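You operate a simulated robot arm through the tools that you are given. There is no shell and no other tool.

The job below is to be done with a simulated robot arm. You get a single attempt, and the scene is never put back.

TASK
Wash and dry the piston, brush and swab the open casing.
Fine: clean up after lapping; handled piston, jar then rag tin, back in the lapping stand; brush and swab back in the red holder.

The check looks at the end state, three seconds after you hand in, the way a careful person would. Anything else that was tipped, shoved, dropped, spilled or broken makes it a failure.

THE ROBOT
A 7-joint arm with a four-finger gripper, fixed in place. Base frame: the origin is at the foot of the arm, x ahead of it, y to its left, z up; the work surface is at about z = 750. Lengths are in mm, angles in degrees, forces in N, time in s.
Its first joint turns from -69.0 to 172.0 degrees. Payload 3.67 kg.
The tool frame sits at the grasp point between the pads (the TCP): z along the fingers, y along the line on which they close. The tips reach 28 mm beyond it. Largest opening 112 mm; the body of the gripper starts 73 mm behind the TCP.
Orientation is told as [roll, pitch, yaw] about the base's x, y, z axes, in that order, counted from this pose: with the fingers straight down and closing along the base's y, the tool's x points along the base's -x, its y along +y and its z along -z.

THE INTERFACE
- The arm moves only by the tool move_arm. Its argument "deltas" is one flat list of numbers, 7 for each row, row after row: the turn, a rotation vector about the tool's x, y, z in degrees, then the shift along the tool's x, y, z in cm, then the closure, from 0 (fully open) to 1 (shut). In form: [rx, ry, rz, tx, ty, tz, jaw, rx, ry, rz, tx, ty, tz, jaw, ...]. A call has 1 to 20 rows; each row shifts and turns the commanded pose from where the row before left it, along the tool's axes as they then stand. Each row takes 0.2 s and may step no farther than 50 mm and 8.6 degrees from the row before; otherwise, or with a gripper value out of range, the whole call is refused. Where a pose cannot be reached the arm comes as near as it can. A force on the tool above 40 N (or 10 N above the force at the start of the call, whichever is more), or a blocked arm, ends the call early, and 0.2 s more pass. The fingers move at their own pace and stop on an object; they squeeze with about 37 N. The grip force told is the motor's: it shows also when the fingers shut on nothing. Time passes only in rows, and 0.2 s behind the last, so rows that do not move let the fingers close. It gives the time, the measured TCP pose, the force on the tool (base axes), the opening and the grip force at its end, in the units of the frame above (readings bear some noise), with the torque about the TCP (base axes, N m) and any sound that the robot's microphone picked up.
- Cameras (640 x 400 px; columns grow to the right, rows downward): "scene" is fixed at [50.7, 500.8, 1668.5]; the picture's right is [-0.80, -0.60, 0.00], its down [-0.26, 0.35, -0.90] and it looks along [0.54, -0.72, -0.44] (base axes); focal length 328 px, centre (320, 200). "wrist" rides on the gripper at [60, -18, -104] in the tool frame; the picture's right is [0.29, 0.96, 0.00], its down [-0.80, 0.24, -0.55] and it looks along [-0.53, 0.16, 0.83] (tool axes); focal length 234 px, centre (320, 200). There is no depth. A picture from a camera that has moved, and an enlarged one, comes with that camera's place and axes in the base frame and with its lens.
- snapshot(camera): a new picture of that camera. No time passes.
- lift_body(by): slides the trunk up (or, below 0, down) by that many mm; the arm rides with it, the base frame stays. It gives what a move gives, with no picture.
- inspect(camera, box): a new picture of the part [left, top, right, bottom] of that camera's present view, enlarged. No time passes.
- close_job(): hands the job in; it is judged then, once.

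Places have to be worked out from the pictures, the camera data and where the tool is seen. Open the gripper and draw the arm clear of the work before you hand the job in, unless the task says otherwise.

The tools are called after "Request:" as a command line: name --argument value ..., lists and objects as JSON in quotes. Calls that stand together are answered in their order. move_arm: Moves the arm, as the interface text tells. Its arguments: {"type":"object","properties":{"deltas":{"type":"array","items":{"type":"number"}}},"required":["deltas"]} The other tools are called the same way: lift_body (by) slides the trunk up or down; snapshot (camera) takes a picture; inspect (camera, box) takes an enlarged picture of a part of a camera's view; close_job () hands the job in.

At the start:

```text
clock: 0.0
eef_pos: [599.6, -646.7, 1197.5]
ee_rot: [0.0, 0.0, 0.0]
force: [-0.9, 0.5, 0.3]
wrist_torque: [0.03, 0.0, 0.01]
grip_width: 112.0
gripper_force: 0.1
trunk travel left (down, up): [-675.0, 165.0]
```

scene: 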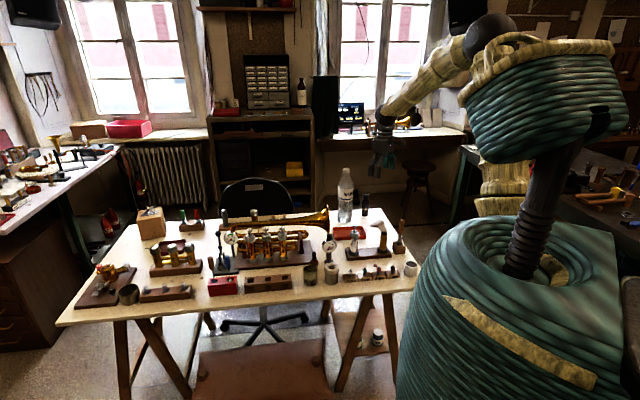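
wrist: 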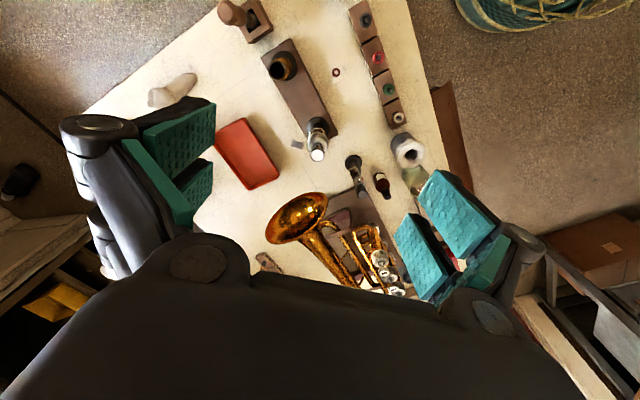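

The scene shows a bench with a trumpet on a stand, several small fixtures and jars. I'll enlarge parts of the scene view to identify each thing before moving.

Request:
inspect --camera "scene" --box '[60, 190, 220, 310]'

Request:
inspect --camera "scene" --box '[190, 190, 320, 300]'

Request:
inspect --camera "scene" --box '[300, 180, 430, 300]'

Request:
inspect --camera "wrist" --box '[200, 0, 460, 300]'

```text
3.33 times, centred on (140, 250) of scene
camera zoom: at [50.7, 500.8, 1668.5], right [-0.8, -0.6, 0.0], down [-0.26, 0.35, -0.9], along [0.54, -0.72, -0.44], focal length 1092 px, centre (920, 33)
```

zoom: 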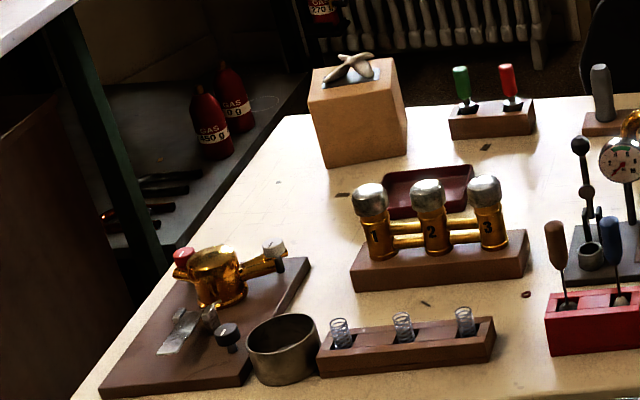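

```text
3.64 times, centred on (255, 245) of scene
camera zoom: at [50.7, 500.8, 1668.5], right [-0.8, -0.6, 0.0], down [-0.26, 0.35, -0.9], along [0.54, -0.72, -0.44], focal length 1191 px, centre (556, 36)
```

zoom: 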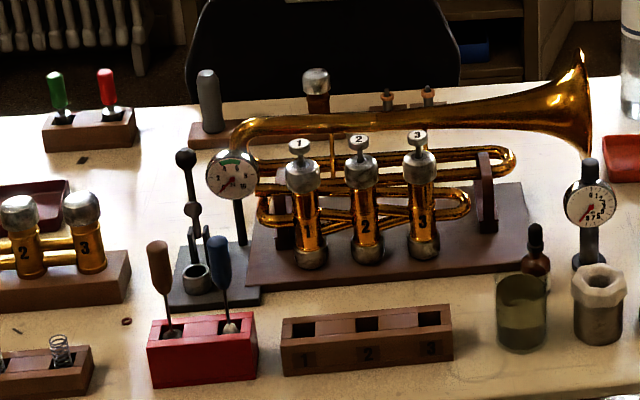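

```text
3.33 times, centred on (365, 240) of scene
camera zoom: at [50.7, 500.8, 1668.5], right [-0.8, -0.6, 0.0], down [-0.26, 0.35, -0.9], along [0.54, -0.72, -0.44], focal length 1092 px, centre (170, 67)
```

zoom: 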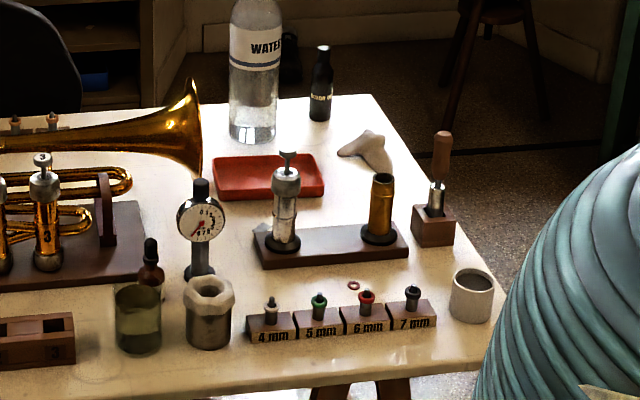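

```text
1.33 times, centred on (330, 150) of wrist
camera zoom: at [538.3, -663.0, 1301.7], right [-0.29, 0.96, 0.0], down [0.8, 0.24, 0.55], along [0.53, 0.16, -0.83], focal length 312 px, centre (307, 267)
```

zoom: 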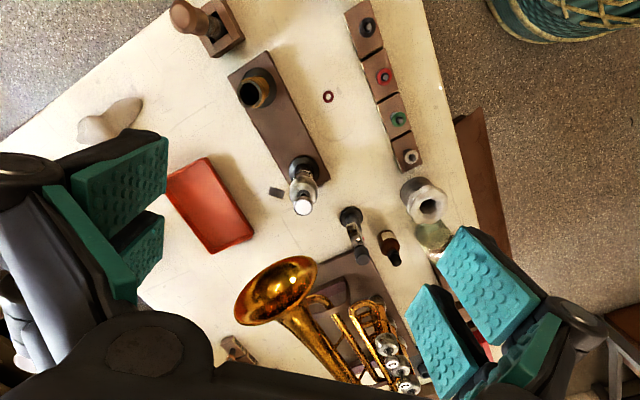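

The lapping stand (silver piston with stem, and open brass casing), the jar, the rag tin, and the red holder with brown and blue handles are visible. I'll move the arm high over the bench to view the items with the wrist camera and get better positions.

Request:
move_arm --deltas '[0, 0, 0, 1, 4.5, 0, 0, 0, 0, 0, 1, 4.5, 0, 0, 0, 0, 0, 1, 4.5, 0, 0, 0, 0, 0, 1, 4.5, 0, 0, 0, 0, 0, 0, 0, 0, 0]'

Request:
snapshot --camera "wrist"

```text
clock: 1.2
eef_pos: [558.2, -467.7, 1198.4]
ee_rot: [0.2, 0.0, 0.0]
force: [0.2, -1.0, 0.3]
wrist_torque: [0.06, 0.03, 0.0]
grip_width: 112.2
gripper_force: 0.1
trunk travel left (down, up): [-675.0, 165.0]
```

```text
taken
camera wrist: at [498.4, -485.7, 1301.7], right [-0.29, 0.96, 0.0], down [0.8, 0.24, 0.55], along [0.53, 0.16, -0.83], focal length 234 px, centre (320, 200)
```

wrist: 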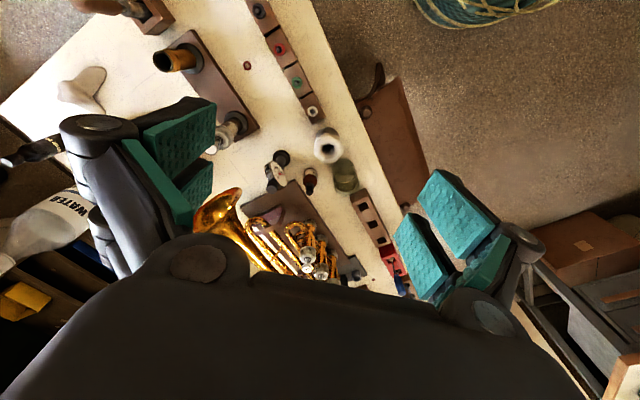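

The tin appears near (667,-415) and the jar near (737,-350); the red holder is far out, around (1010,-115). I'll move over toward it, high, to look at it with the wrist camera.

Request:
move_arm --deltas '[0, 0, 0, -3.5, 3.1, 0, 0, 0, 0, 0, -3.5, 3.1, 0, 0, 0, 0, 0, -3.5, 3.1, 0, 0, 0, 0, 0, -3.5, 3.1, 0, 0, 0, 0, 0, -3.5, 3.1, 0, 0, 0, 0, 0, -3.5, 3.1, 0, 0, 0, 0, 0, -3.5, 3.1, 0, 0, 0, 0, 0, 0, 0, 0, 0]'

Request:
snapshot --camera "wrist"

Request:
snapshot --camera "scene"

```text
clock: 3.0
eef_pos: [801.4, -249.4, 1201.6]
ee_rot: [0.0, -0.1, 0.0]
force: [0.1, -0.3, 0.7]
wrist_torque: [-0.01, -0.05, 0.01]
grip_width: 111.8
gripper_force: 0.1
trunk travel left (down, up): [-675.0, 165.0]
```

```text
taken
camera wrist: at [742.1, -266.0, 1304.1], right [-0.29, 0.96, 0.0], down [0.8, 0.24, 0.56], along [0.53, 0.16, -0.83], focal length 234 px, centre (320, 200)
```

wrist: 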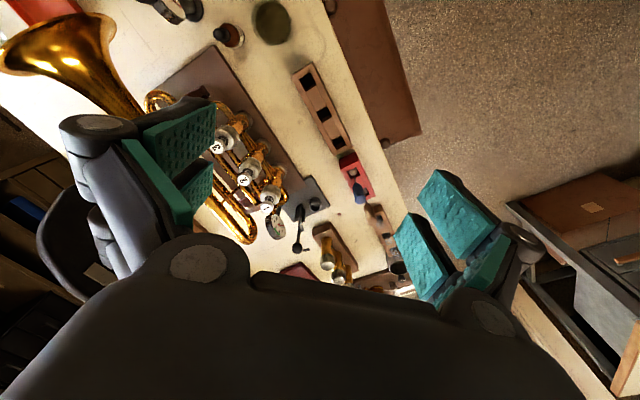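

```text
taken
```

scene: 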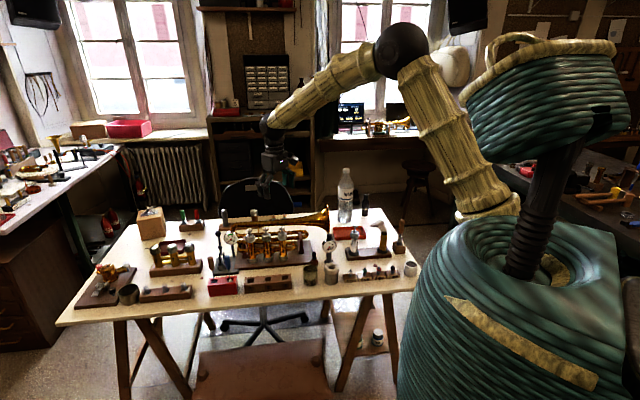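

The red holder lies near the middle of the wrist view. I'll enlarge that region to identify the brush and the swab and measure the box.

Request:
inspect --camera "wrist" --box '[280, 110, 440, 210]'

Request:
inspect --camera "scene" --box '[195, 240, 275, 300]'

Request:
inspect --camera "scene" --box '[300, 200, 420, 290]'

```text
4.00 times, centred on (360, 160) of wrist
camera zoom: at [742.1, -266.0, 1304.1], right [-0.29, 0.96, 0.0], down [0.8, 0.24, 0.56], along [0.53, 0.16, -0.83], focal length 937 px, centre (160, 360)
```

zoom: 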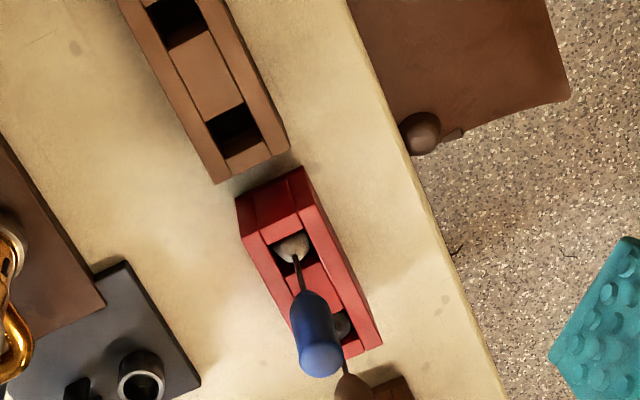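

```text
6.67 times, centred on (235, 270) of scene
camera zoom: at [50.7, 500.8, 1668.5], right [-0.8, -0.6, 0.0], down [-0.26, 0.35, -0.9], along [0.54, -0.72, -0.44], focal length 2183 px, centre (887, -267)
```

zoom: 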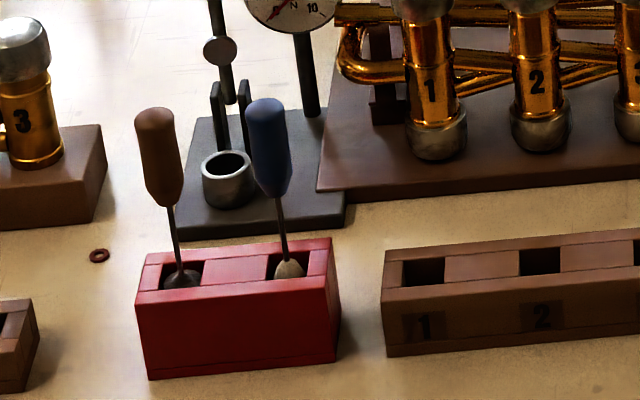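

```text
4.44 times, centred on (360, 245) of scene
camera zoom: at [50.7, 500.8, 1668.5], right [-0.8, -0.6, 0.0], down [-0.26, 0.35, -0.9], along [0.54, -0.72, -0.44], focal length 1455 px, centre (142, 0)
```

zoom: 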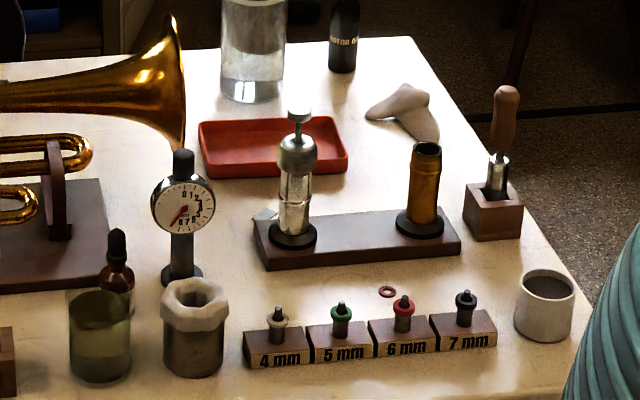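

The brush (brown handle, dark head) is near (1005,-72) and the swab (blue handle, white head) near (964,-118), handle tops about z 926. Next I'll go over the lapping stand with the gripper yawed to its azimuth for a close look at the piston and casing.

Request:
move_arm --deltas '[0, 0, 0, 2.34, -3.06, 1.21, 0, 0, 0, 0, 2.34, -3.06, 1.21, 0, 0, 0, 0, 2.34, -3.06, 1.21, 0, 0, 0, 0, 2.34, -3.06, 1.21, 0, 0, 0, 0, 2.34, -3.06, 1.21, 0, 0, 0, 0, 2.34, -3.06, 1.21, 0, 0, 0, 0, 2.34, -3.06, 1.21, 0, 0, 0, 0, 2.34, -3.06, 1.21, 0, 0, 0, 0, 2.34, -3.06, 1.21, 0, 0, 0, 0, 2.34, -3.06, 1.21, 0, 0, 0, 8.34, 0, 0, 0, 0, 0, 0, 8.34, 0, 0, 0, 0, 0, 0, 8.34, 0, 0, 0, 0, 0, 0, 8.34, 0, 0, 0, 0, 0, 0, 8.34, 0, 0, 0, 0, 0, 0, 0, 0, 0, 0, 0]'

Request:
snapshot --camera "wrist"

Request:
inspect --camera "wrist" --box '[200, 80, 440, 240]'

```text
clock: 6.4
eef_pos: [569.9, -555.1, 1078.2]
ee_rot: [0.0, -0.1, -41.8]
force: [0.4, 0.3, -0.2]
wrist_torque: [-0.02, 0.0, 0.01]
grip_width: 112.1
gripper_force: 0.0
trunk travel left (down, up): [-675.0, 165.0]
```

```text
taken
camera wrist: at [512.4, -527.5, 1181.0], right [0.42, 0.91, 0.0], down [0.75, -0.35, 0.55], along [0.5, -0.23, -0.83], focal length 234 px, centre (320, 200)
```

wrist: 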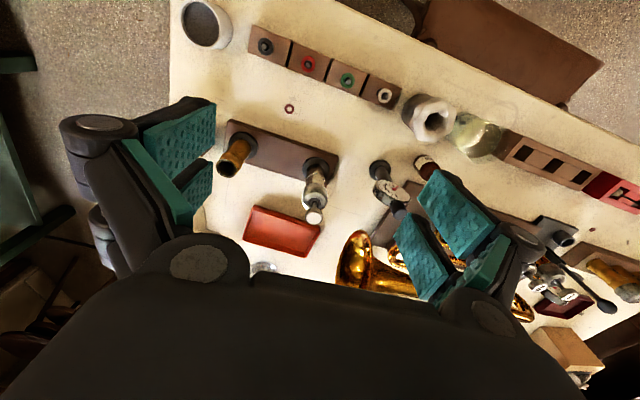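

```text
2.50 times, centred on (320, 160) of wrist
camera zoom: at [512.4, -527.5, 1181.0], right [0.42, 0.91, 0.0], down [0.75, -0.35, 0.55], along [0.5, -0.23, -0.83], focal length 585 px, centre (320, 300)
```

zoom: 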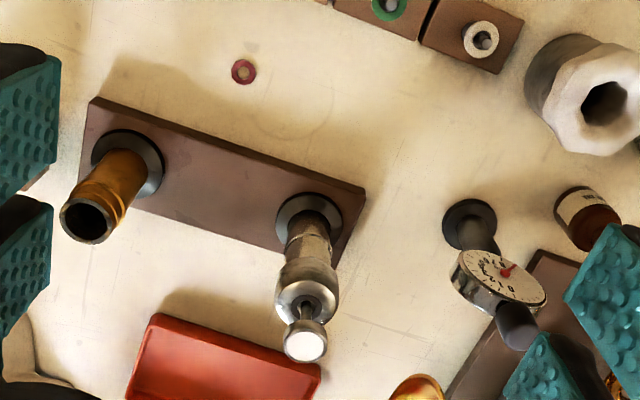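

The view is clear: piston axis about (691,-621), top at z≈917; casing top about (592,-715,869). I'll enlarge the piston, tin and jar to judge diameters.

Request:
inspect --camera "wrist" --box '[270, 140, 360, 240]'

Request:
inspect --camera "wrist" --box '[390, 80, 510, 170]'

Request:
inspect --camera "scene" --box '[310, 215, 400, 285]'

Request:
inspect --camera "scene" --box '[310, 240, 360, 295]'

```text
4.00 times, centred on (315, 190) of wrist
camera zoom: at [512.4, -527.5, 1181.0], right [0.42, 0.91, 0.0], down [0.75, -0.35, 0.55], along [0.5, -0.23, -0.83], focal length 937 px, centre (340, 240)
```

zoom: 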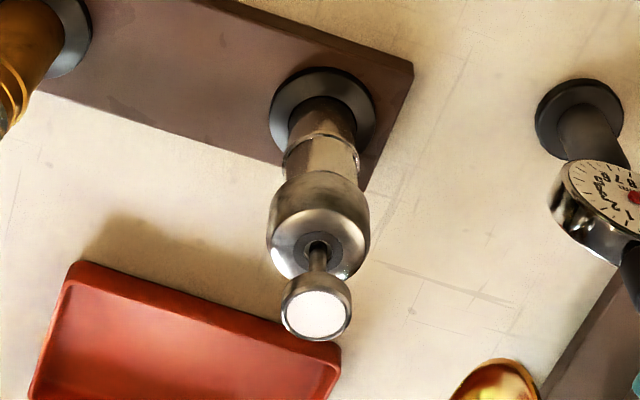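

```text
4.44 times, centred on (450, 125) of wrist
camera zoom: at [512.4, -527.5, 1181.0], right [0.42, 0.91, 0.0], down [0.75, -0.35, 0.55], along [0.5, -0.23, -0.83], focal length 1041 px, centre (-258, 533)
```

zoom: 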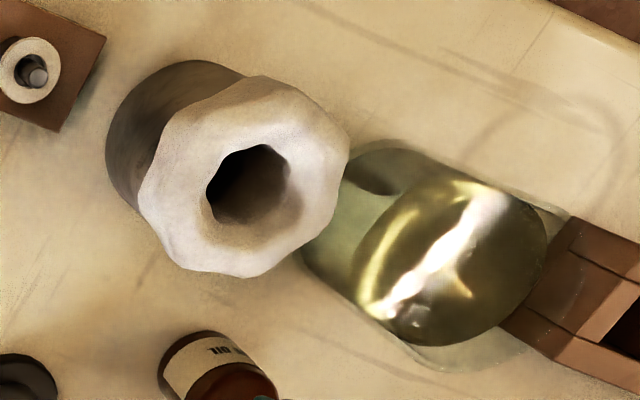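

```text
5.71 times, centred on (355, 250) of scene
camera zoom: at [50.7, 500.8, 1668.5], right [-0.8, -0.6, 0.0], down [-0.26, 0.35, -0.9], along [0.54, -0.72, -0.44], focal length 1871 px, centre (120, -86)
```

zoom: 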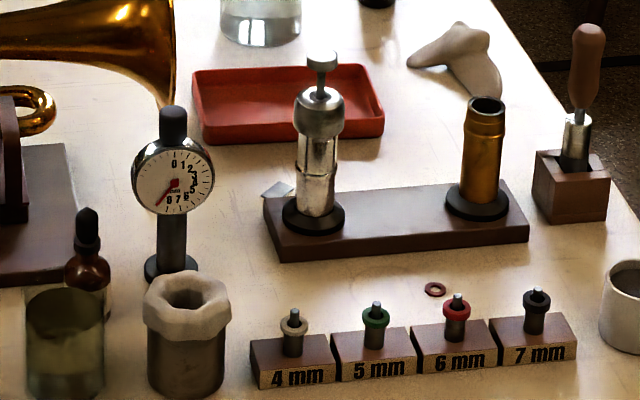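

```text
7.27 times, centred on (335, 268) of scene
camera zoom: at [50.7, 500.8, 1668.5], right [-0.8, -0.6, 0.0], down [-0.26, 0.35, -0.9], along [0.54, -0.72, -0.44], focal length 2382 px, centre (211, -291)
```

zoom: 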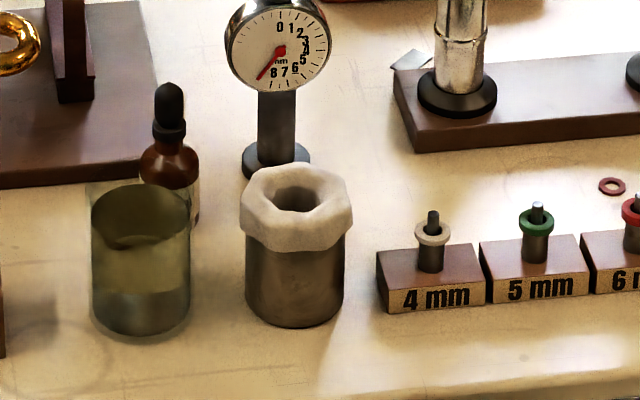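

I'll zoom in further from the scene camera on the piston, casing, tin and jar for finer dimensions.

Request:
inspect --camera "scene" --box '[348, 218, 398, 258]'

Request:
inspect --camera "scene" --box '[312, 258, 352, 290]'

Request:
inspect --camera "scene" --box '[205, 250, 255, 290]'

```text
10.00 times, centred on (373, 238) of scene
camera zoom: at [50.7, 500.8, 1668.5], right [-0.8, -0.6, 0.0], down [-0.26, 0.35, -0.9], along [0.54, -0.72, -0.44], focal length 3275 px, centre (-210, -180)
```

zoom: 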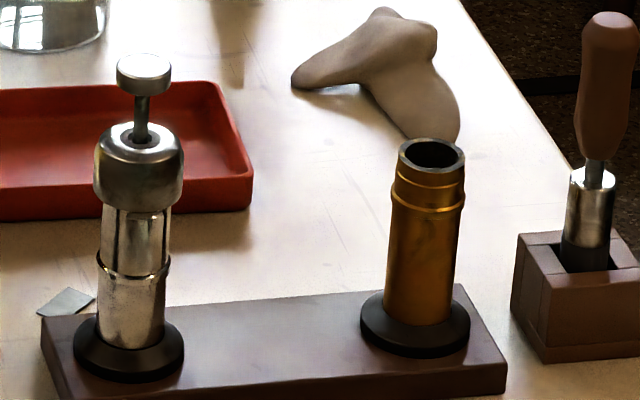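

```text
12.50 times, centred on (332, 274) of scene
camera zoom: at [50.7, 500.8, 1668.5], right [-0.8, -0.6, 0.0], down [-0.26, 0.35, -0.9], along [0.54, -0.72, -0.44], focal length 4093 px, centre (170, -725)
```

zoom: 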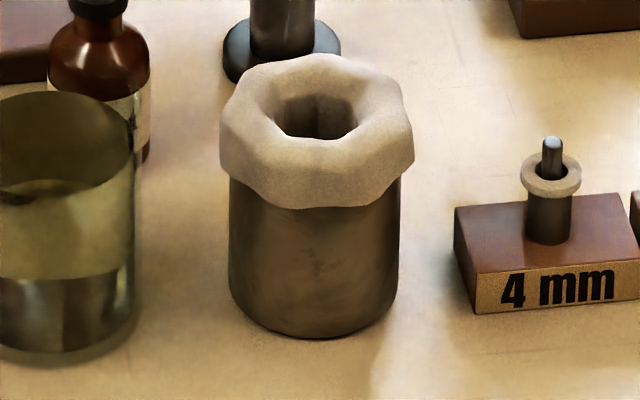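

```text
10.00 times, centred on (230, 270) of scene
camera zoom: at [50.7, 500.8, 1668.5], right [-0.8, -0.6, 0.0], down [-0.26, 0.35, -0.9], along [0.54, -0.72, -0.44], focal length 3275 px, centre (1220, -500)
```

zoom: 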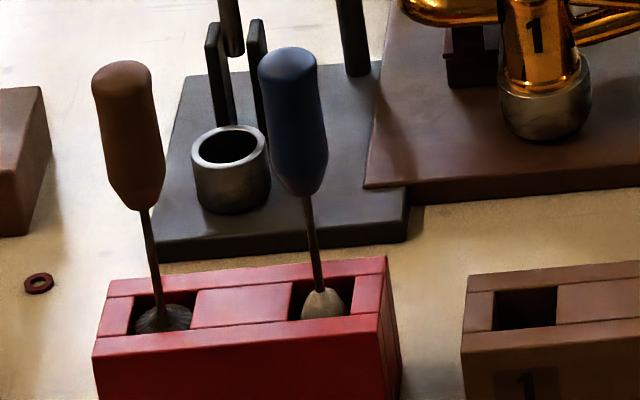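

Estimated: piston axis (691,-621), body ~30 mm dia from z≈774 to 861, a 41 mm cap to z≈890, stem and button to z≈920. I'll bring the open gripper above it, well clear, and check alignment with the wrist camera.

Request:
move_arm --deltas '[0, 0, 0, -3.355, 0.785, 1.7, 0, 0, 0, 0, -3.355, 0.785, 1.7, 0, 0, 0, 0, -3.355, 0.785, 1.7, 0, 0, 0, 0, -3.355, 0.785, 1.7, 0, 0, 0, 0, 0, 0, 0, 0]'

Request:
snapshot --camera "wrist"

Request:
snapshot --camera "scene"

```text
clock: 7.6
eef_pos: [690.6, -620.3, 1010.9]
ee_rot: [0.0, -0.2, -41.6]
force: [-1.1, -0.1, 0.4]
wrist_torque: [-0.01, -0.05, -0.01]
grip_width: 112.0
gripper_force: 0.0
trunk travel left (down, up): [-675.0, 165.0]
```

```text
taken
camera wrist: at [633.6, -592.4, 1114.6], right [0.42, 0.91, 0.0], down [0.75, -0.35, 0.56], along [0.5, -0.23, -0.83], focal length 234 px, centre (320, 200)
```

wrist: 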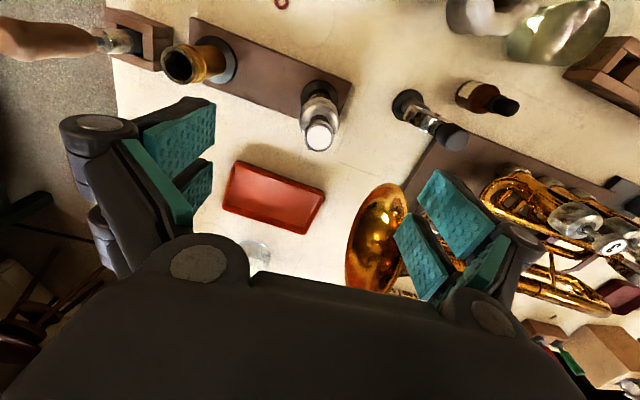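

```text
taken
```

scene: 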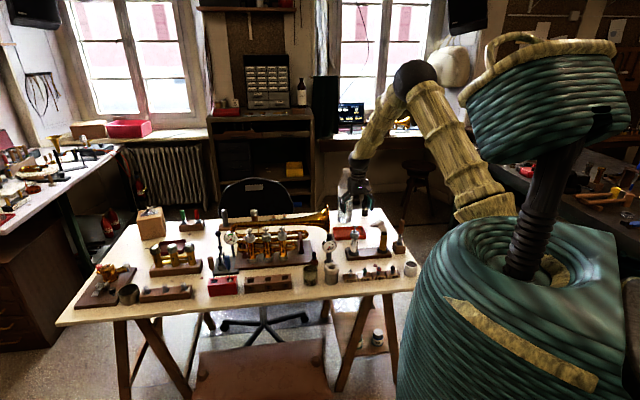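

I'll enlarge the piston in this nearer wrist view to refine its axis, and check the neighbouring jar and tin too.

Request:
inspect --camera "wrist" --box '[270, 70, 370, 170]'

Request:
inspect --camera "wrist" --box '[440, 0, 620, 110]'

Request:
inspect --camera "scene" --box '[320, 160, 400, 260]'

```text
4.00 times, centred on (320, 120) of wrist
camera zoom: at [633.6, -592.4, 1114.6], right [0.42, 0.91, 0.0], down [0.75, -0.35, 0.56], along [0.5, -0.23, -0.83], focal length 937 px, centre (320, 520)
```

zoom: 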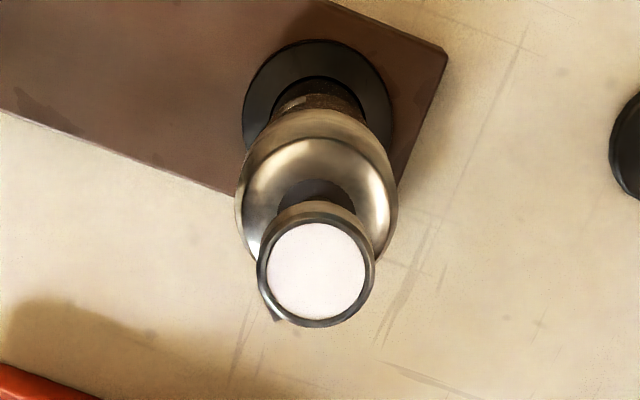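

```text
3.56 times, centred on (530, 55) of wrist
camera zoom: at [633.6, -592.4, 1114.6], right [0.42, 0.91, 0.0], down [0.75, -0.35, 0.56], along [0.5, -0.23, -0.83], focal length 833 px, centre (-427, 716)
```

zoom: 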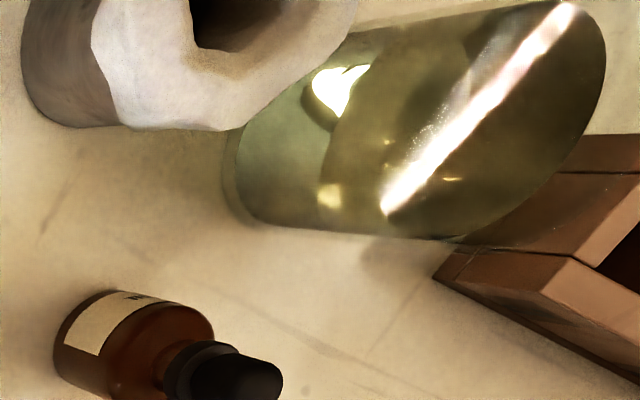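

```text
4.00 times, centred on (360, 210) of scene
camera zoom: at [50.7, 500.8, 1668.5], right [-0.8, -0.6, 0.0], down [-0.26, 0.35, -0.9], along [0.54, -0.72, -0.44], focal length 1310 px, centre (160, 160)
```

zoom: 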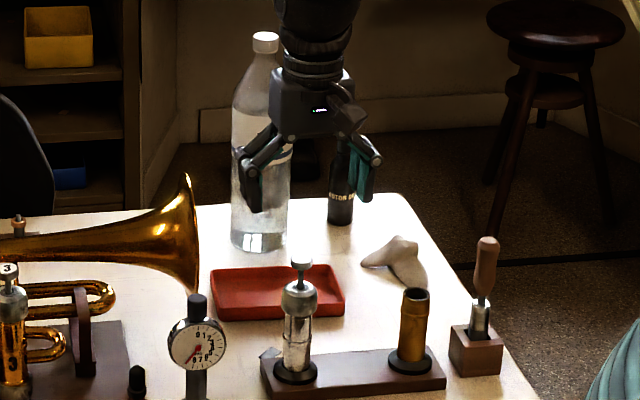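

The TCP is aligned with the piston axis within ~2–3 mm. I'll descend with open fingers so the pads straddle the cap (TCP z≈877), then look before closing.

Request:
move_arm --deltas '[0, 0, 0, 0, 0, 3.35, 0, 0, 0, 0, 0, 0, 3.35, 0, 0, 0, 0, 0, 0, 3.35, 0, 0, 0, 0, 0, 0, 3.35, 0, 0, 0, 0, 0, 0, 0, 0]'

Request:
snapshot --camera "wrist"

Request:
inspect --camera "scene" --box '[320, 200, 400, 260]'

```text
clock: 8.8
eef_pos: [691.1, -621.5, 875.5]
ee_rot: [0.0, 0.0, -41.7]
force: [-1.0, -0.5, 0.2]
wrist_torque: [-0.02, -0.04, 0.0]
grip_width: 112.0
gripper_force: 0.0
trunk travel left (down, up): [-675.0, 165.0]
```

```text
taken
camera wrist: at [633.6, -593.3, 979.3], right [0.42, 0.91, 0.0], down [0.75, -0.35, 0.55], along [0.5, -0.23, -0.83], focal length 234 px, centre (320, 200)
```

wrist: 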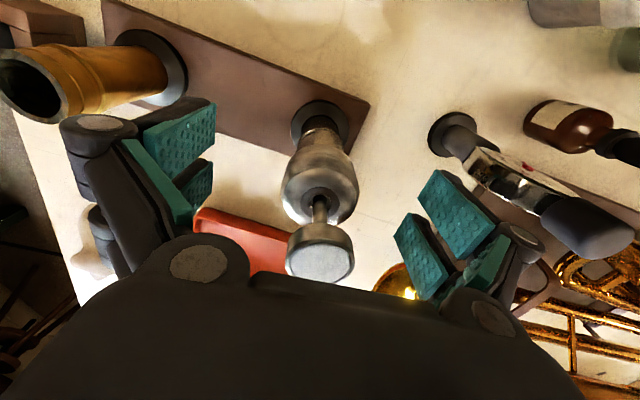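

```text
6.67 times, centred on (360, 230) of scene
camera zoom: at [50.7, 500.8, 1668.5], right [-0.8, -0.6, 0.0], down [-0.26, 0.35, -0.9], along [0.54, -0.72, -0.44], focal length 2183 px, centre (53, 0)
```

zoom: 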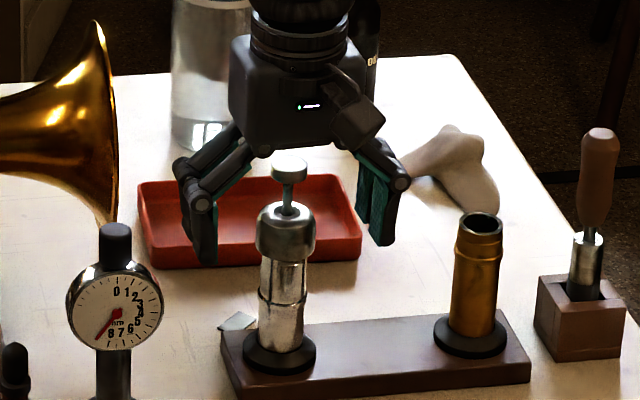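

The pads straddle the cap and nothing is touched. I'll close on the cap with still rows.

Request:
move_arm --deltas '[0, 0, 0, 0, 0, 0, 0.5, 0, 0, 0, 0, 0, 0, 0.6, 0, 0, 0, 0, 0, 0, 0.8, 0, 0, 0, 0, 0, 0, 1, 0, 0, 0, 0, 0, 0, 1]'

Request:
snapshot --camera "wrist"

Request:
inspect --camera "scene" --box '[320, 200, 400, 260]'

```text
clock: 10.0
eef_pos: [693.0, -621.2, 875.1]
ee_rot: [-0.1, 0.1, -41.7]
force: [5.8, 3.8, 1.1]
wrist_torque: [0.0, -0.09, 0.01]
grip_width: 35.5
gripper_force: 38.0
trunk travel left (down, up): [-675.0, 165.0]
```

```text
taken
camera wrist: at [634.9, -593.3, 978.7], right [0.42, 0.91, 0.0], down [0.75, -0.35, 0.55], along [0.5, -0.23, -0.83], focal length 234 px, centre (320, 200)
```

wrist: 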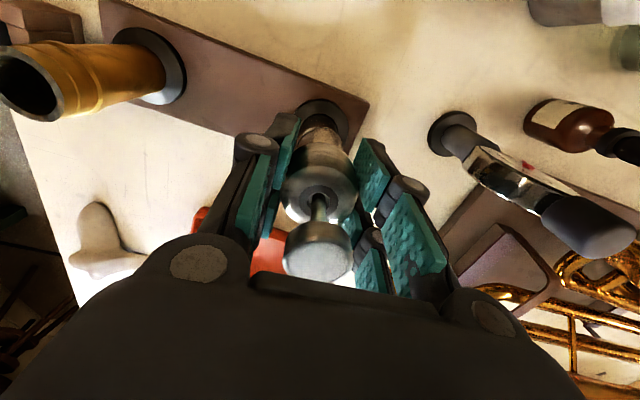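

```text
6.67 times, centred on (360, 230) of scene
camera zoom: at [50.7, 500.8, 1668.5], right [-0.8, -0.6, 0.0], down [-0.26, 0.35, -0.9], along [0.54, -0.72, -0.44], focal length 2183 px, centre (53, 0)
```

zoom: 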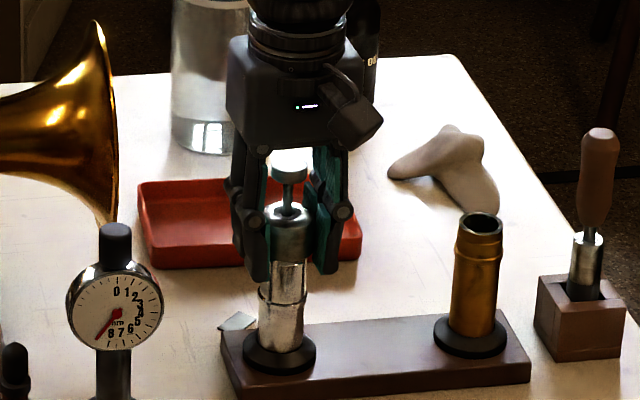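

Gripped at 35.5 mm with 38 N; a sideways reaction of ~7 N shows the piston sits about 2 mm along tool +y from the command. I'll shift the command slightly to relieve it before lifting.

Request:
move_arm --deltas '[0, 0, 0, 0, 0.15, 0, 1, 0, 0, 0, 0, 0, 0, 1]'

```text
clock: 10.6
eef_pos: [691.9, -622.2, 875.0]
ee_rot: [-0.1, 0.0, -41.8]
force: [5.7, -2.9, 2.4]
wrist_torque: [-0.12, -0.08, 0.01]
grip_width: 35.2
gripper_force: 36.8
trunk travel left (down, up): [-675.0, 165.0]
```

The tangential force is relieved, but a ~6 N radial push remains; I'll ease the command 1 mm outward and re-read.

Request:
move_arm --deltas '[0, 0, 0, -0.1, 0, 0, 1, 0, 0, 0, 0, 0, 0, 1]'

```text
clock: 11.2
eef_pos: [691.8, -621.0, 874.7]
ee_rot: [0.0, 0.1, -41.6]
force: [0.5, -4.0, 2.5]
wrist_torque: [-0.2, -0.06, -0.03]
grip_width: 35.2
gripper_force: 36.8
trunk travel left (down, up): [-675.0, 165.0]
```

Forces are small now. I'll lift straight up slowly at first and check that the piston comes along.

Request:
move_arm --deltas '[0, 0, 0, 0, 0, -0.5, 1, 0, 0, 0, 0, 0, -1, 1, 0, 0, 0, 0, 0, -1.5, 1, 0, 0, 0, 0, 0, -2, 1, 0, 0, 0, 0, 0, 0, 1]'

Request:
inspect --camera "scene" --box '[320, 190, 400, 260]'

Request:
snapshot --camera "wrist"

```text
clock: 11.8
eef_pos: [692.5, -621.1, 877.4]
ee_rot: [0.0, 0.7, -41.7]
force: [12.3, -0.5, -29.1]
wrist_torque: [-0.24, -0.3, 0.02]
grip_width: 34.8
gripper_force: 37.5
trunk travel left (down, up): [-675.0, 165.0]
stopped in row 2: the force on the tool passed its limit at 47 N (the readings are from after the stop); the commanded pose is now the measured one
```

```text
5.71 times, centred on (360, 225) of scene
camera zoom: at [50.7, 500.8, 1668.5], right [-0.8, -0.6, 0.0], down [-0.26, 0.35, -0.9], along [0.54, -0.72, -0.44], focal length 1871 px, centre (91, 57)
```

zoom: 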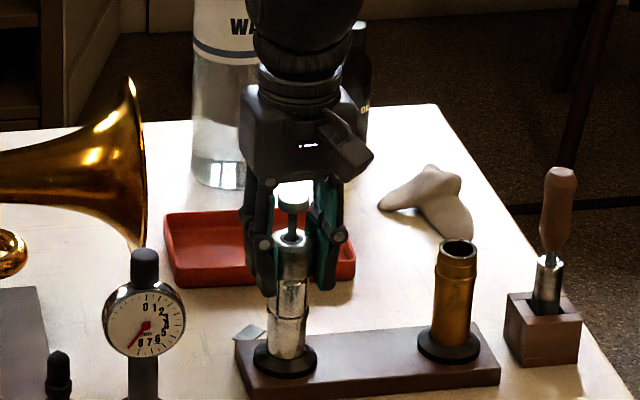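

```text
taken
camera wrist: at [636.3, -594.6, 980.8], right [0.42, 0.91, 0.0], down [0.76, -0.36, 0.54], along [0.5, -0.23, -0.84], focal length 234 px, centre (320, 200)
```

wrist: 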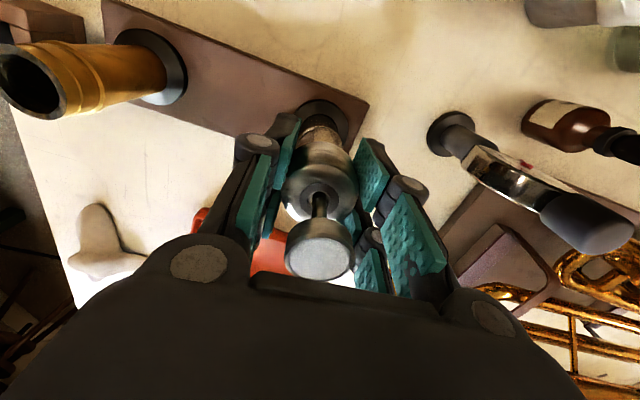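

The lift met about 47 N of resistance, so the part is jammed or held. I'll ease back down to release the strain and inspect closely how it sits.

Request:
move_arm --deltas '[0, 0, 0, 0, 0, 0.25, 1, 0, 0, 0, 0, 0, 0, 1]'

Request:
inspect --camera "scene" --box '[345, 222, 385, 257]'

Request:
inspect --camera "wrist" --box '[270, 80, 370, 160]'

```text
clock: 12.4
eef_pos: [692.5, -621.6, 876.6]
ee_rot: [0.0, 0.7, -41.7]
force: [18.8, -5.0, -26.7]
wrist_torque: [-0.07, -0.26, -0.02]
grip_width: 34.8
gripper_force: 36.9
trunk travel left (down, up): [-675.0, 165.0]
```

```text
11.43 times, centred on (365, 240) of scene
camera zoom: at [50.7, 500.8, 1668.5], right [-0.8, -0.6, 0.0], down [-0.26, 0.35, -0.9], along [0.54, -0.72, -0.44], focal length 3742 px, centre (-194, -251)
```

zoom: 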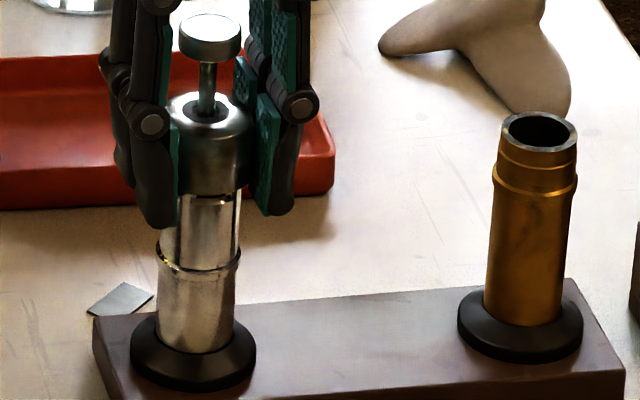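

```text
5.00 times, centred on (320, 120) of wrist
camera zoom: at [636.2, -594.4, 980.7], right [0.42, 0.91, 0.0], down [0.76, -0.36, 0.55], along [0.5, -0.23, -0.84], focal length 1171 px, centre (320, 600)
```

zoom: 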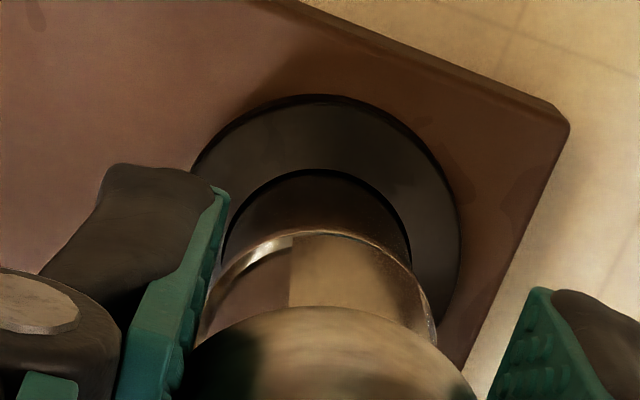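

The force is still about -27 N vertical and 19 N sideways, so the command is still above the resting height. I'll lower a bit more and watch the force fall.

Request:
move_arm --deltas '[0, 0, 0, 0, 0, 0.2, 1, 0, 0, 0, 0, 0, 0, 1]'

```text
clock: 13.0
eef_pos: [692.9, -621.5, 875.9]
ee_rot: [0.0, 0.4, -41.8]
force: [22.4, -11.6, -15.0]
wrist_torque: [-0.11, -0.28, 0.05]
grip_width: 34.9
gripper_force: 37.5
trunk travel left (down, up): [-675.0, 165.0]
```

The vertical pull drops as expected, while ~24 N radial remains from the reset command. I'll relieve it outward and down before releasing.

Request:
move_arm --deltas '[0, 0, 0, -0.15, 0, 0.1, 1, 0, 0, 0, -0.1, 0, 0.05, 1, 0, 0, 0, 0, 0, 0, 1]'

```text
clock: 13.8
eef_pos: [693.2, -621.5, 876.6]
ee_rot: [-0.1, 0.4, -41.7]
force: [14.7, -15.2, -2.0]
wrist_torque: [-0.22, -0.19, 0.02]
grip_width: 34.7
gripper_force: 37.2
trunk travel left (down, up): [-675.0, 165.0]
```

Vertical load is nearly gone; about 21 N radial remains, so I'll ease outward a few more millimetres.

Request:
move_arm --deltas '[0, 0, 0, -0.2, 0, 0, 1, 0, 0, 0, -0.1, 0, 0, 1, 0, 0, 0, 0, 0, 0, 1]'

```text
clock: 14.6
eef_pos: [692.6, -621.0, 875.8]
ee_rot: [-0.2, 0.6, -41.8]
force: [-2.8, 7.9, -0.2]
wrist_torque: [0.03, -0.04, 0.0]
grip_width: 34.5
gripper_force: 37.0
trunk travel left (down, up): [-675.0, 165.0]
```

Now only ~7 N remains. I'll open the fingers and rise to look at the button and stem, since the body and cap appear fixed and the handle may be what moves.

Request:
move_arm --deltas '[0, 0, 0, 0.07, 0, 0, 1, 0, 0, 0, 0, 0, 0, 0.6, 0, 0, 0, 0, 0, 0, 0.4, 0, 0, 0, 0, 0, 0, 0.4]'

Request:
inspect --camera "scene" --box '[345, 222, 385, 257]'

Request:
inspect --camera "wrist" --box '[260, 120, 380, 280]'

```text
clock: 15.6
eef_pos: [694.3, -622.8, 876.2]
ee_rot: [0.0, 0.4, -41.7]
force: [-0.7, 0.0, 0.0]
wrist_torque: [0.01, 0.03, -0.03]
grip_width: 67.0
gripper_force: 0.1
trunk travel left (down, up): [-675.0, 165.0]
```

```text
11.43 times, centred on (365, 240) of scene
camera zoom: at [50.7, 500.8, 1668.5], right [-0.8, -0.6, 0.0], down [-0.26, 0.35, -0.9], along [0.54, -0.72, -0.44], focal length 3742 px, centre (-194, -251)
```

zoom: 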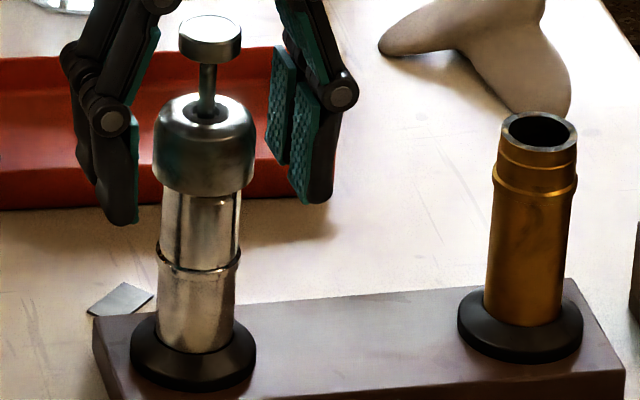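

```text
2.50 times, centred on (320, 200) of wrist
camera zoom: at [636.9, -595.6, 979.8], right [0.42, 0.91, 0.0], down [0.76, -0.35, 0.55], along [0.5, -0.23, -0.84], focal length 585 px, centre (320, 200)
```

zoom: 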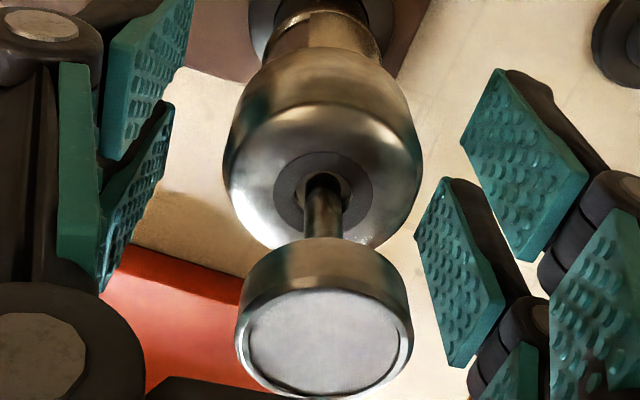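

The body looks like a sleeve with the piston's stem and button handle on top; I now put the axis at (691.3,-621.1), button z≈917–925, cap top ≈886. I'll rise so the pads bracket only the button, correcting the small pitch and radial offset.

Request:
move_arm --deltas '[-0.3, -0.35, 0, 0, 0, 0, 0.4, 0, 0, 0, 0.3, 0, -2.2, 0.4, 0, 0, 0, 0, 0, -2.1, 0.4, 0, 0, 0, 0, 0, 0, 0.4]'

Request:
inspect --camera "wrist" --box '[240, 100, 400, 280]'

Request:
inspect --camera "scene" --box '[345, 215, 385, 250]'

```text
clock: 16.6
eef_pos: [691.0, -620.0, 918.1]
ee_rot: [0.2, 0.1, -41.9]
force: [0.9, 0.1, 0.1]
wrist_torque: [-0.03, -0.01, 0.02]
grip_width: 67.3
gripper_force: 0.0
trunk travel left (down, up): [-675.0, 165.0]
```

```text
2.22 times, centred on (320, 190) of wrist
camera zoom: at [633.9, -593.4, 1021.9], right [0.42, 0.91, 0.0], down [0.75, -0.35, 0.55], along [0.5, -0.23, -0.83], focal length 520 px, centre (320, 222)
```

zoom: 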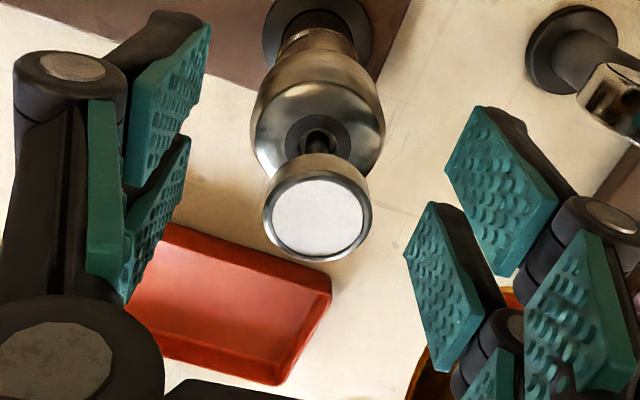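

```text
11.43 times, centred on (365, 232) of scene
camera zoom: at [50.7, 500.8, 1668.5], right [-0.8, -0.6, 0.0], down [-0.26, 0.35, -0.9], along [0.54, -0.72, -0.44], focal length 3742 px, centre (-194, -171)
```

zoom: 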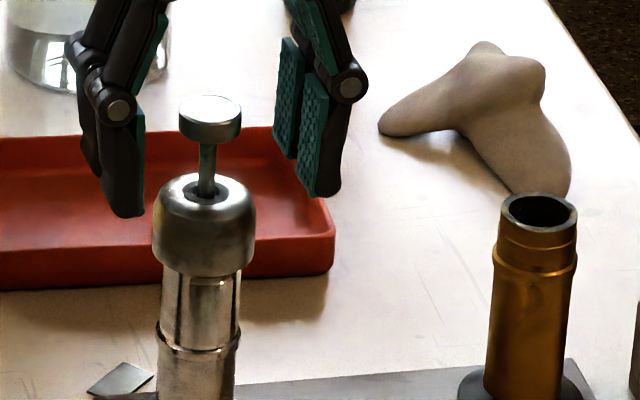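

The pads bracket the button and stem, with tips just above the cap. I'll close on the button handle.

Request:
move_arm --deltas '[0, 0, 0, 0, 0, 0, 0.6, 0, 0, 0, 0, 0, 0, 0.8, 0, 0, 0, 0, 0, 0, 1, 0, 0, 0, 0, 0, 0, 1, 0, 0, 0, 0, 0, 0, 1]'

Request:
inspect --camera "wrist" --box '[240, 100, 400, 280]'

Request:
inspect --camera "scene" --box '[345, 215, 385, 250]'

```text
clock: 17.8
eef_pos: [691.5, -621.7, 918.2]
ee_rot: [0.3, 0.1, -41.7]
force: [0.1, 0.1, -0.4]
wrist_torque: [0.01, -0.01, -0.01]
grip_width: 20.6
gripper_force: 36.8
trunk travel left (down, up): [-675.0, 165.0]
```

```text
2.22 times, centred on (320, 190) of wrist
camera zoom: at [633.7, -593.0, 1022.2], right [0.42, 0.91, 0.0], down [0.75, -0.35, 0.55], along [0.5, -0.23, -0.83], focal length 520 px, centre (320, 222)
```

zoom: 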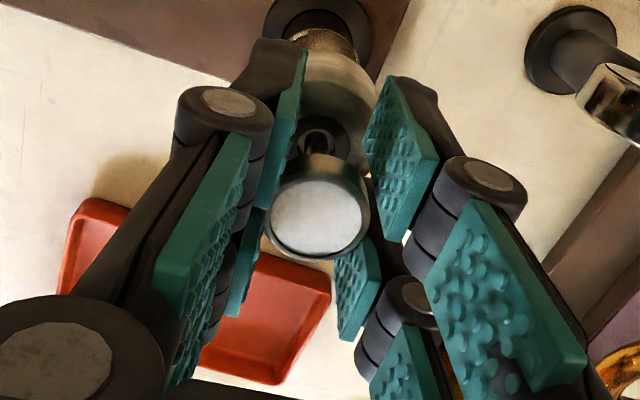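

```text
11.43 times, centred on (365, 232) of scene
camera zoom: at [50.7, 500.8, 1668.5], right [-0.8, -0.6, 0.0], down [-0.26, 0.35, -0.9], along [0.54, -0.72, -0.44], focal length 3742 px, centre (-194, -171)
```

zoom: 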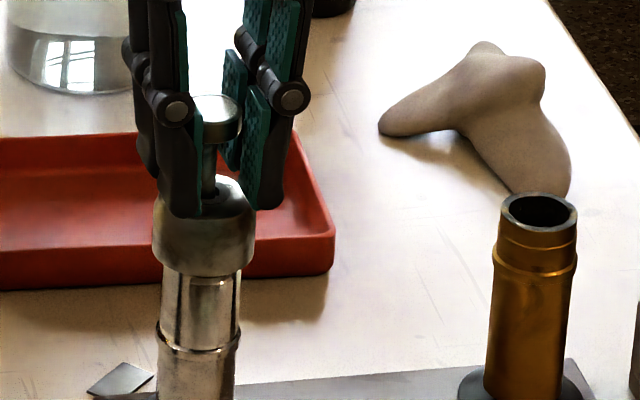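

Now gripping the button at 20.6 mm with no side load. I'll lift gently in small steps.

Request:
move_arm --deltas '[0, 0, 0, 0, 0, -0.2, 1, 0, 0, 0, 0, 0, -0.2, 1, 0, 0, 0, 0, 0, -0.3, 1, 0, 0, 0, 0, 0, -0.3, 1, 0, 0, 0, 0, 0, 0, 1]'

Request:
inspect --camera "scene" --box '[345, 215, 385, 250]'

```text
clock: 19.0
eef_pos: [692.3, -621.4, 925.1]
ee_rot: [0.1, 0.2, -41.7]
force: [-0.6, 5.2, -35.5]
wrist_torque: [0.18, 0.09, 0.04]
grip_width: 20.2
gripper_force: 36.9
trunk travel left (down, up): [-675.0, 165.0]
```

```text
11.43 times, centred on (365, 232) of scene
camera zoom: at [50.7, 500.8, 1668.5], right [-0.8, -0.6, 0.0], down [-0.26, 0.35, -0.9], along [0.54, -0.72, -0.44], focal length 3742 px, centre (-194, -171)
```

zoom: 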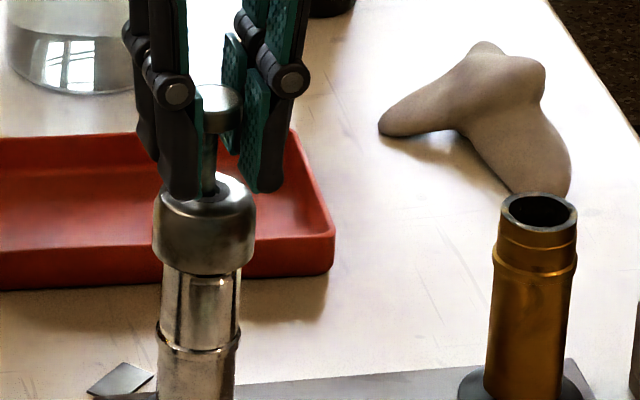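

The button rises only against a spring-like 35 N pull — this is a fixed, capped valve, not the loose piston. The small wooden block at the table's right end holds a wooden-handled silver cylinder: that must be the handled piston in its lapping stand. I'll lower back and release this valve gently.

Request:
move_arm --deltas '[0, 0, 0, 0, 0, 0.3, 1, 0, 0, 0, 0, 0, 0.3, 1, 0, 0, 0, 0, 0, 0.2, 1, 0, 0, 0, 0, 0, 0.15, 1, 0, 0, 0, 0, 0, 0, 1]'

Request:
inspect --camera "scene" --box '[345, 215, 385, 250]'

```text
clock: 20.2
eef_pos: [692.5, -620.5, 920.3]
ee_rot: [0.2, 0.0, -41.7]
force: [1.4, -1.2, 2.1]
wrist_torque: [-0.12, -0.1, 0.0]
grip_width: 19.9
gripper_force: 37.4
trunk travel left (down, up): [-675.0, 165.0]
```

```text
11.43 times, centred on (365, 232) of scene
camera zoom: at [50.7, 500.8, 1668.5], right [-0.8, -0.6, 0.0], down [-0.26, 0.35, -0.9], along [0.54, -0.72, -0.44], focal length 3742 px, centre (-194, -171)
```

zoom: 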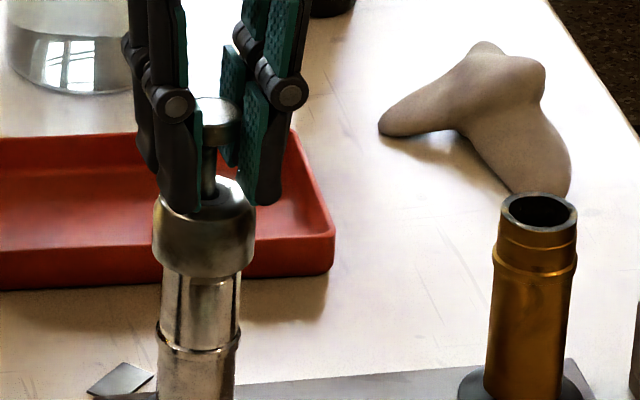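

Force is back near zero and the button sits at its original height. I'll open the fingers and back straight up, clear of the valve.

Request:
move_arm --deltas '[0, 0, 0, 0, 0, 0, 0.7, 0, 0, 0, 0, 0, 0, 0.4, 0, 0, 0, 0, 0, 0, 0.4, 0, 0, 0, 0, 0, -3, 0.4, 0, 0, 0, 0, 0, -4, 0.4, 0, 0, 0, 0, 0, -4, 0.4, 0, 0, 0, 0, 0, -4, 0.4, 0, 0, 0, 0, 0, 0, 0.4]'

Request:
inspect --camera "scene" --box '[345, 222, 385, 257]'

Request:
inspect --camera "scene" --box '[385, 210, 425, 260]'

Request:
snapshot --camera "wrist"

```text
clock: 22.0
eef_pos: [692.5, -622.1, 1069.8]
ee_rot: [0.1, 0.1, -41.6]
force: [0.2, -0.1, -0.1]
wrist_torque: [0.0, 0.01, -0.01]
grip_width: 67.3
gripper_force: 0.1
trunk travel left (down, up): [-675.0, 165.0]
```

```text
11.43 times, centred on (365, 240) of scene
camera zoom: at [50.7, 500.8, 1668.5], right [-0.8, -0.6, 0.0], down [-0.26, 0.35, -0.9], along [0.54, -0.72, -0.44], focal length 3742 px, centre (-194, -251)
```

zoom: 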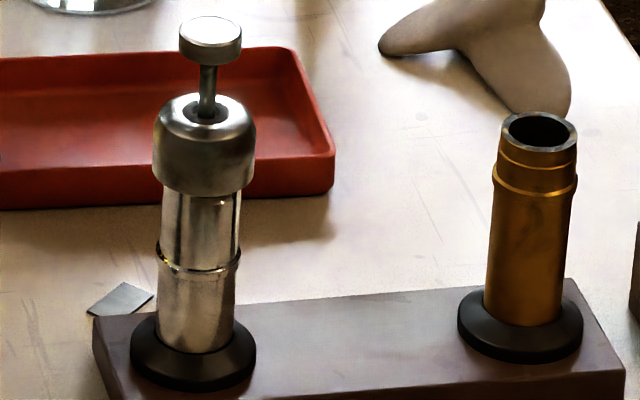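

```text
8.00 times, centred on (405, 235) of scene
camera zoom: at [50.7, 500.8, 1668.5], right [-0.8, -0.6, 0.0], down [-0.26, 0.35, -0.9], along [0.54, -0.72, -0.44], focal length 2620 px, centre (-360, -80)
```

zoom: 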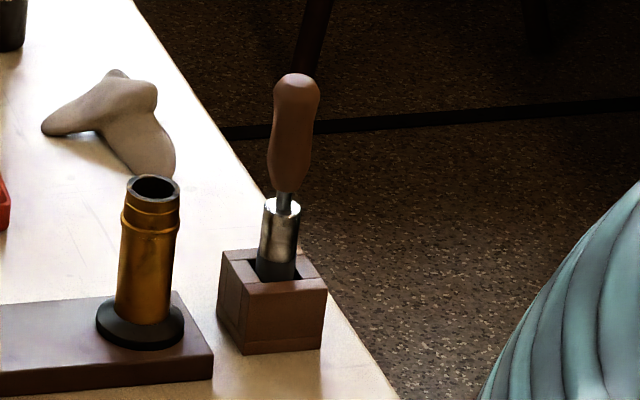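

```text
taken
camera wrist: at [635.4, -594.9, 1172.8], right [0.42, 0.91, 0.0], down [0.75, -0.35, 0.55], along [0.5, -0.23, -0.83], focal length 234 px, centre (320, 200)
```

wrist: 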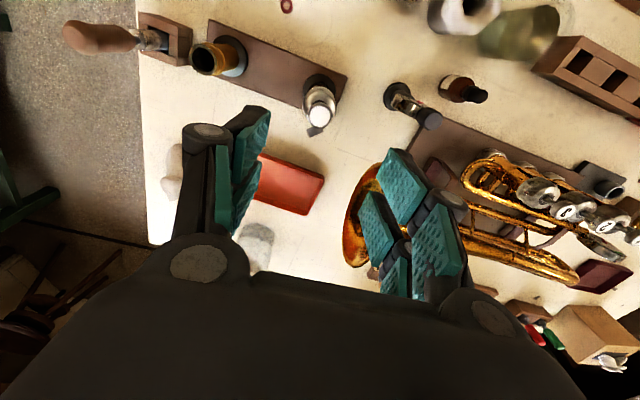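

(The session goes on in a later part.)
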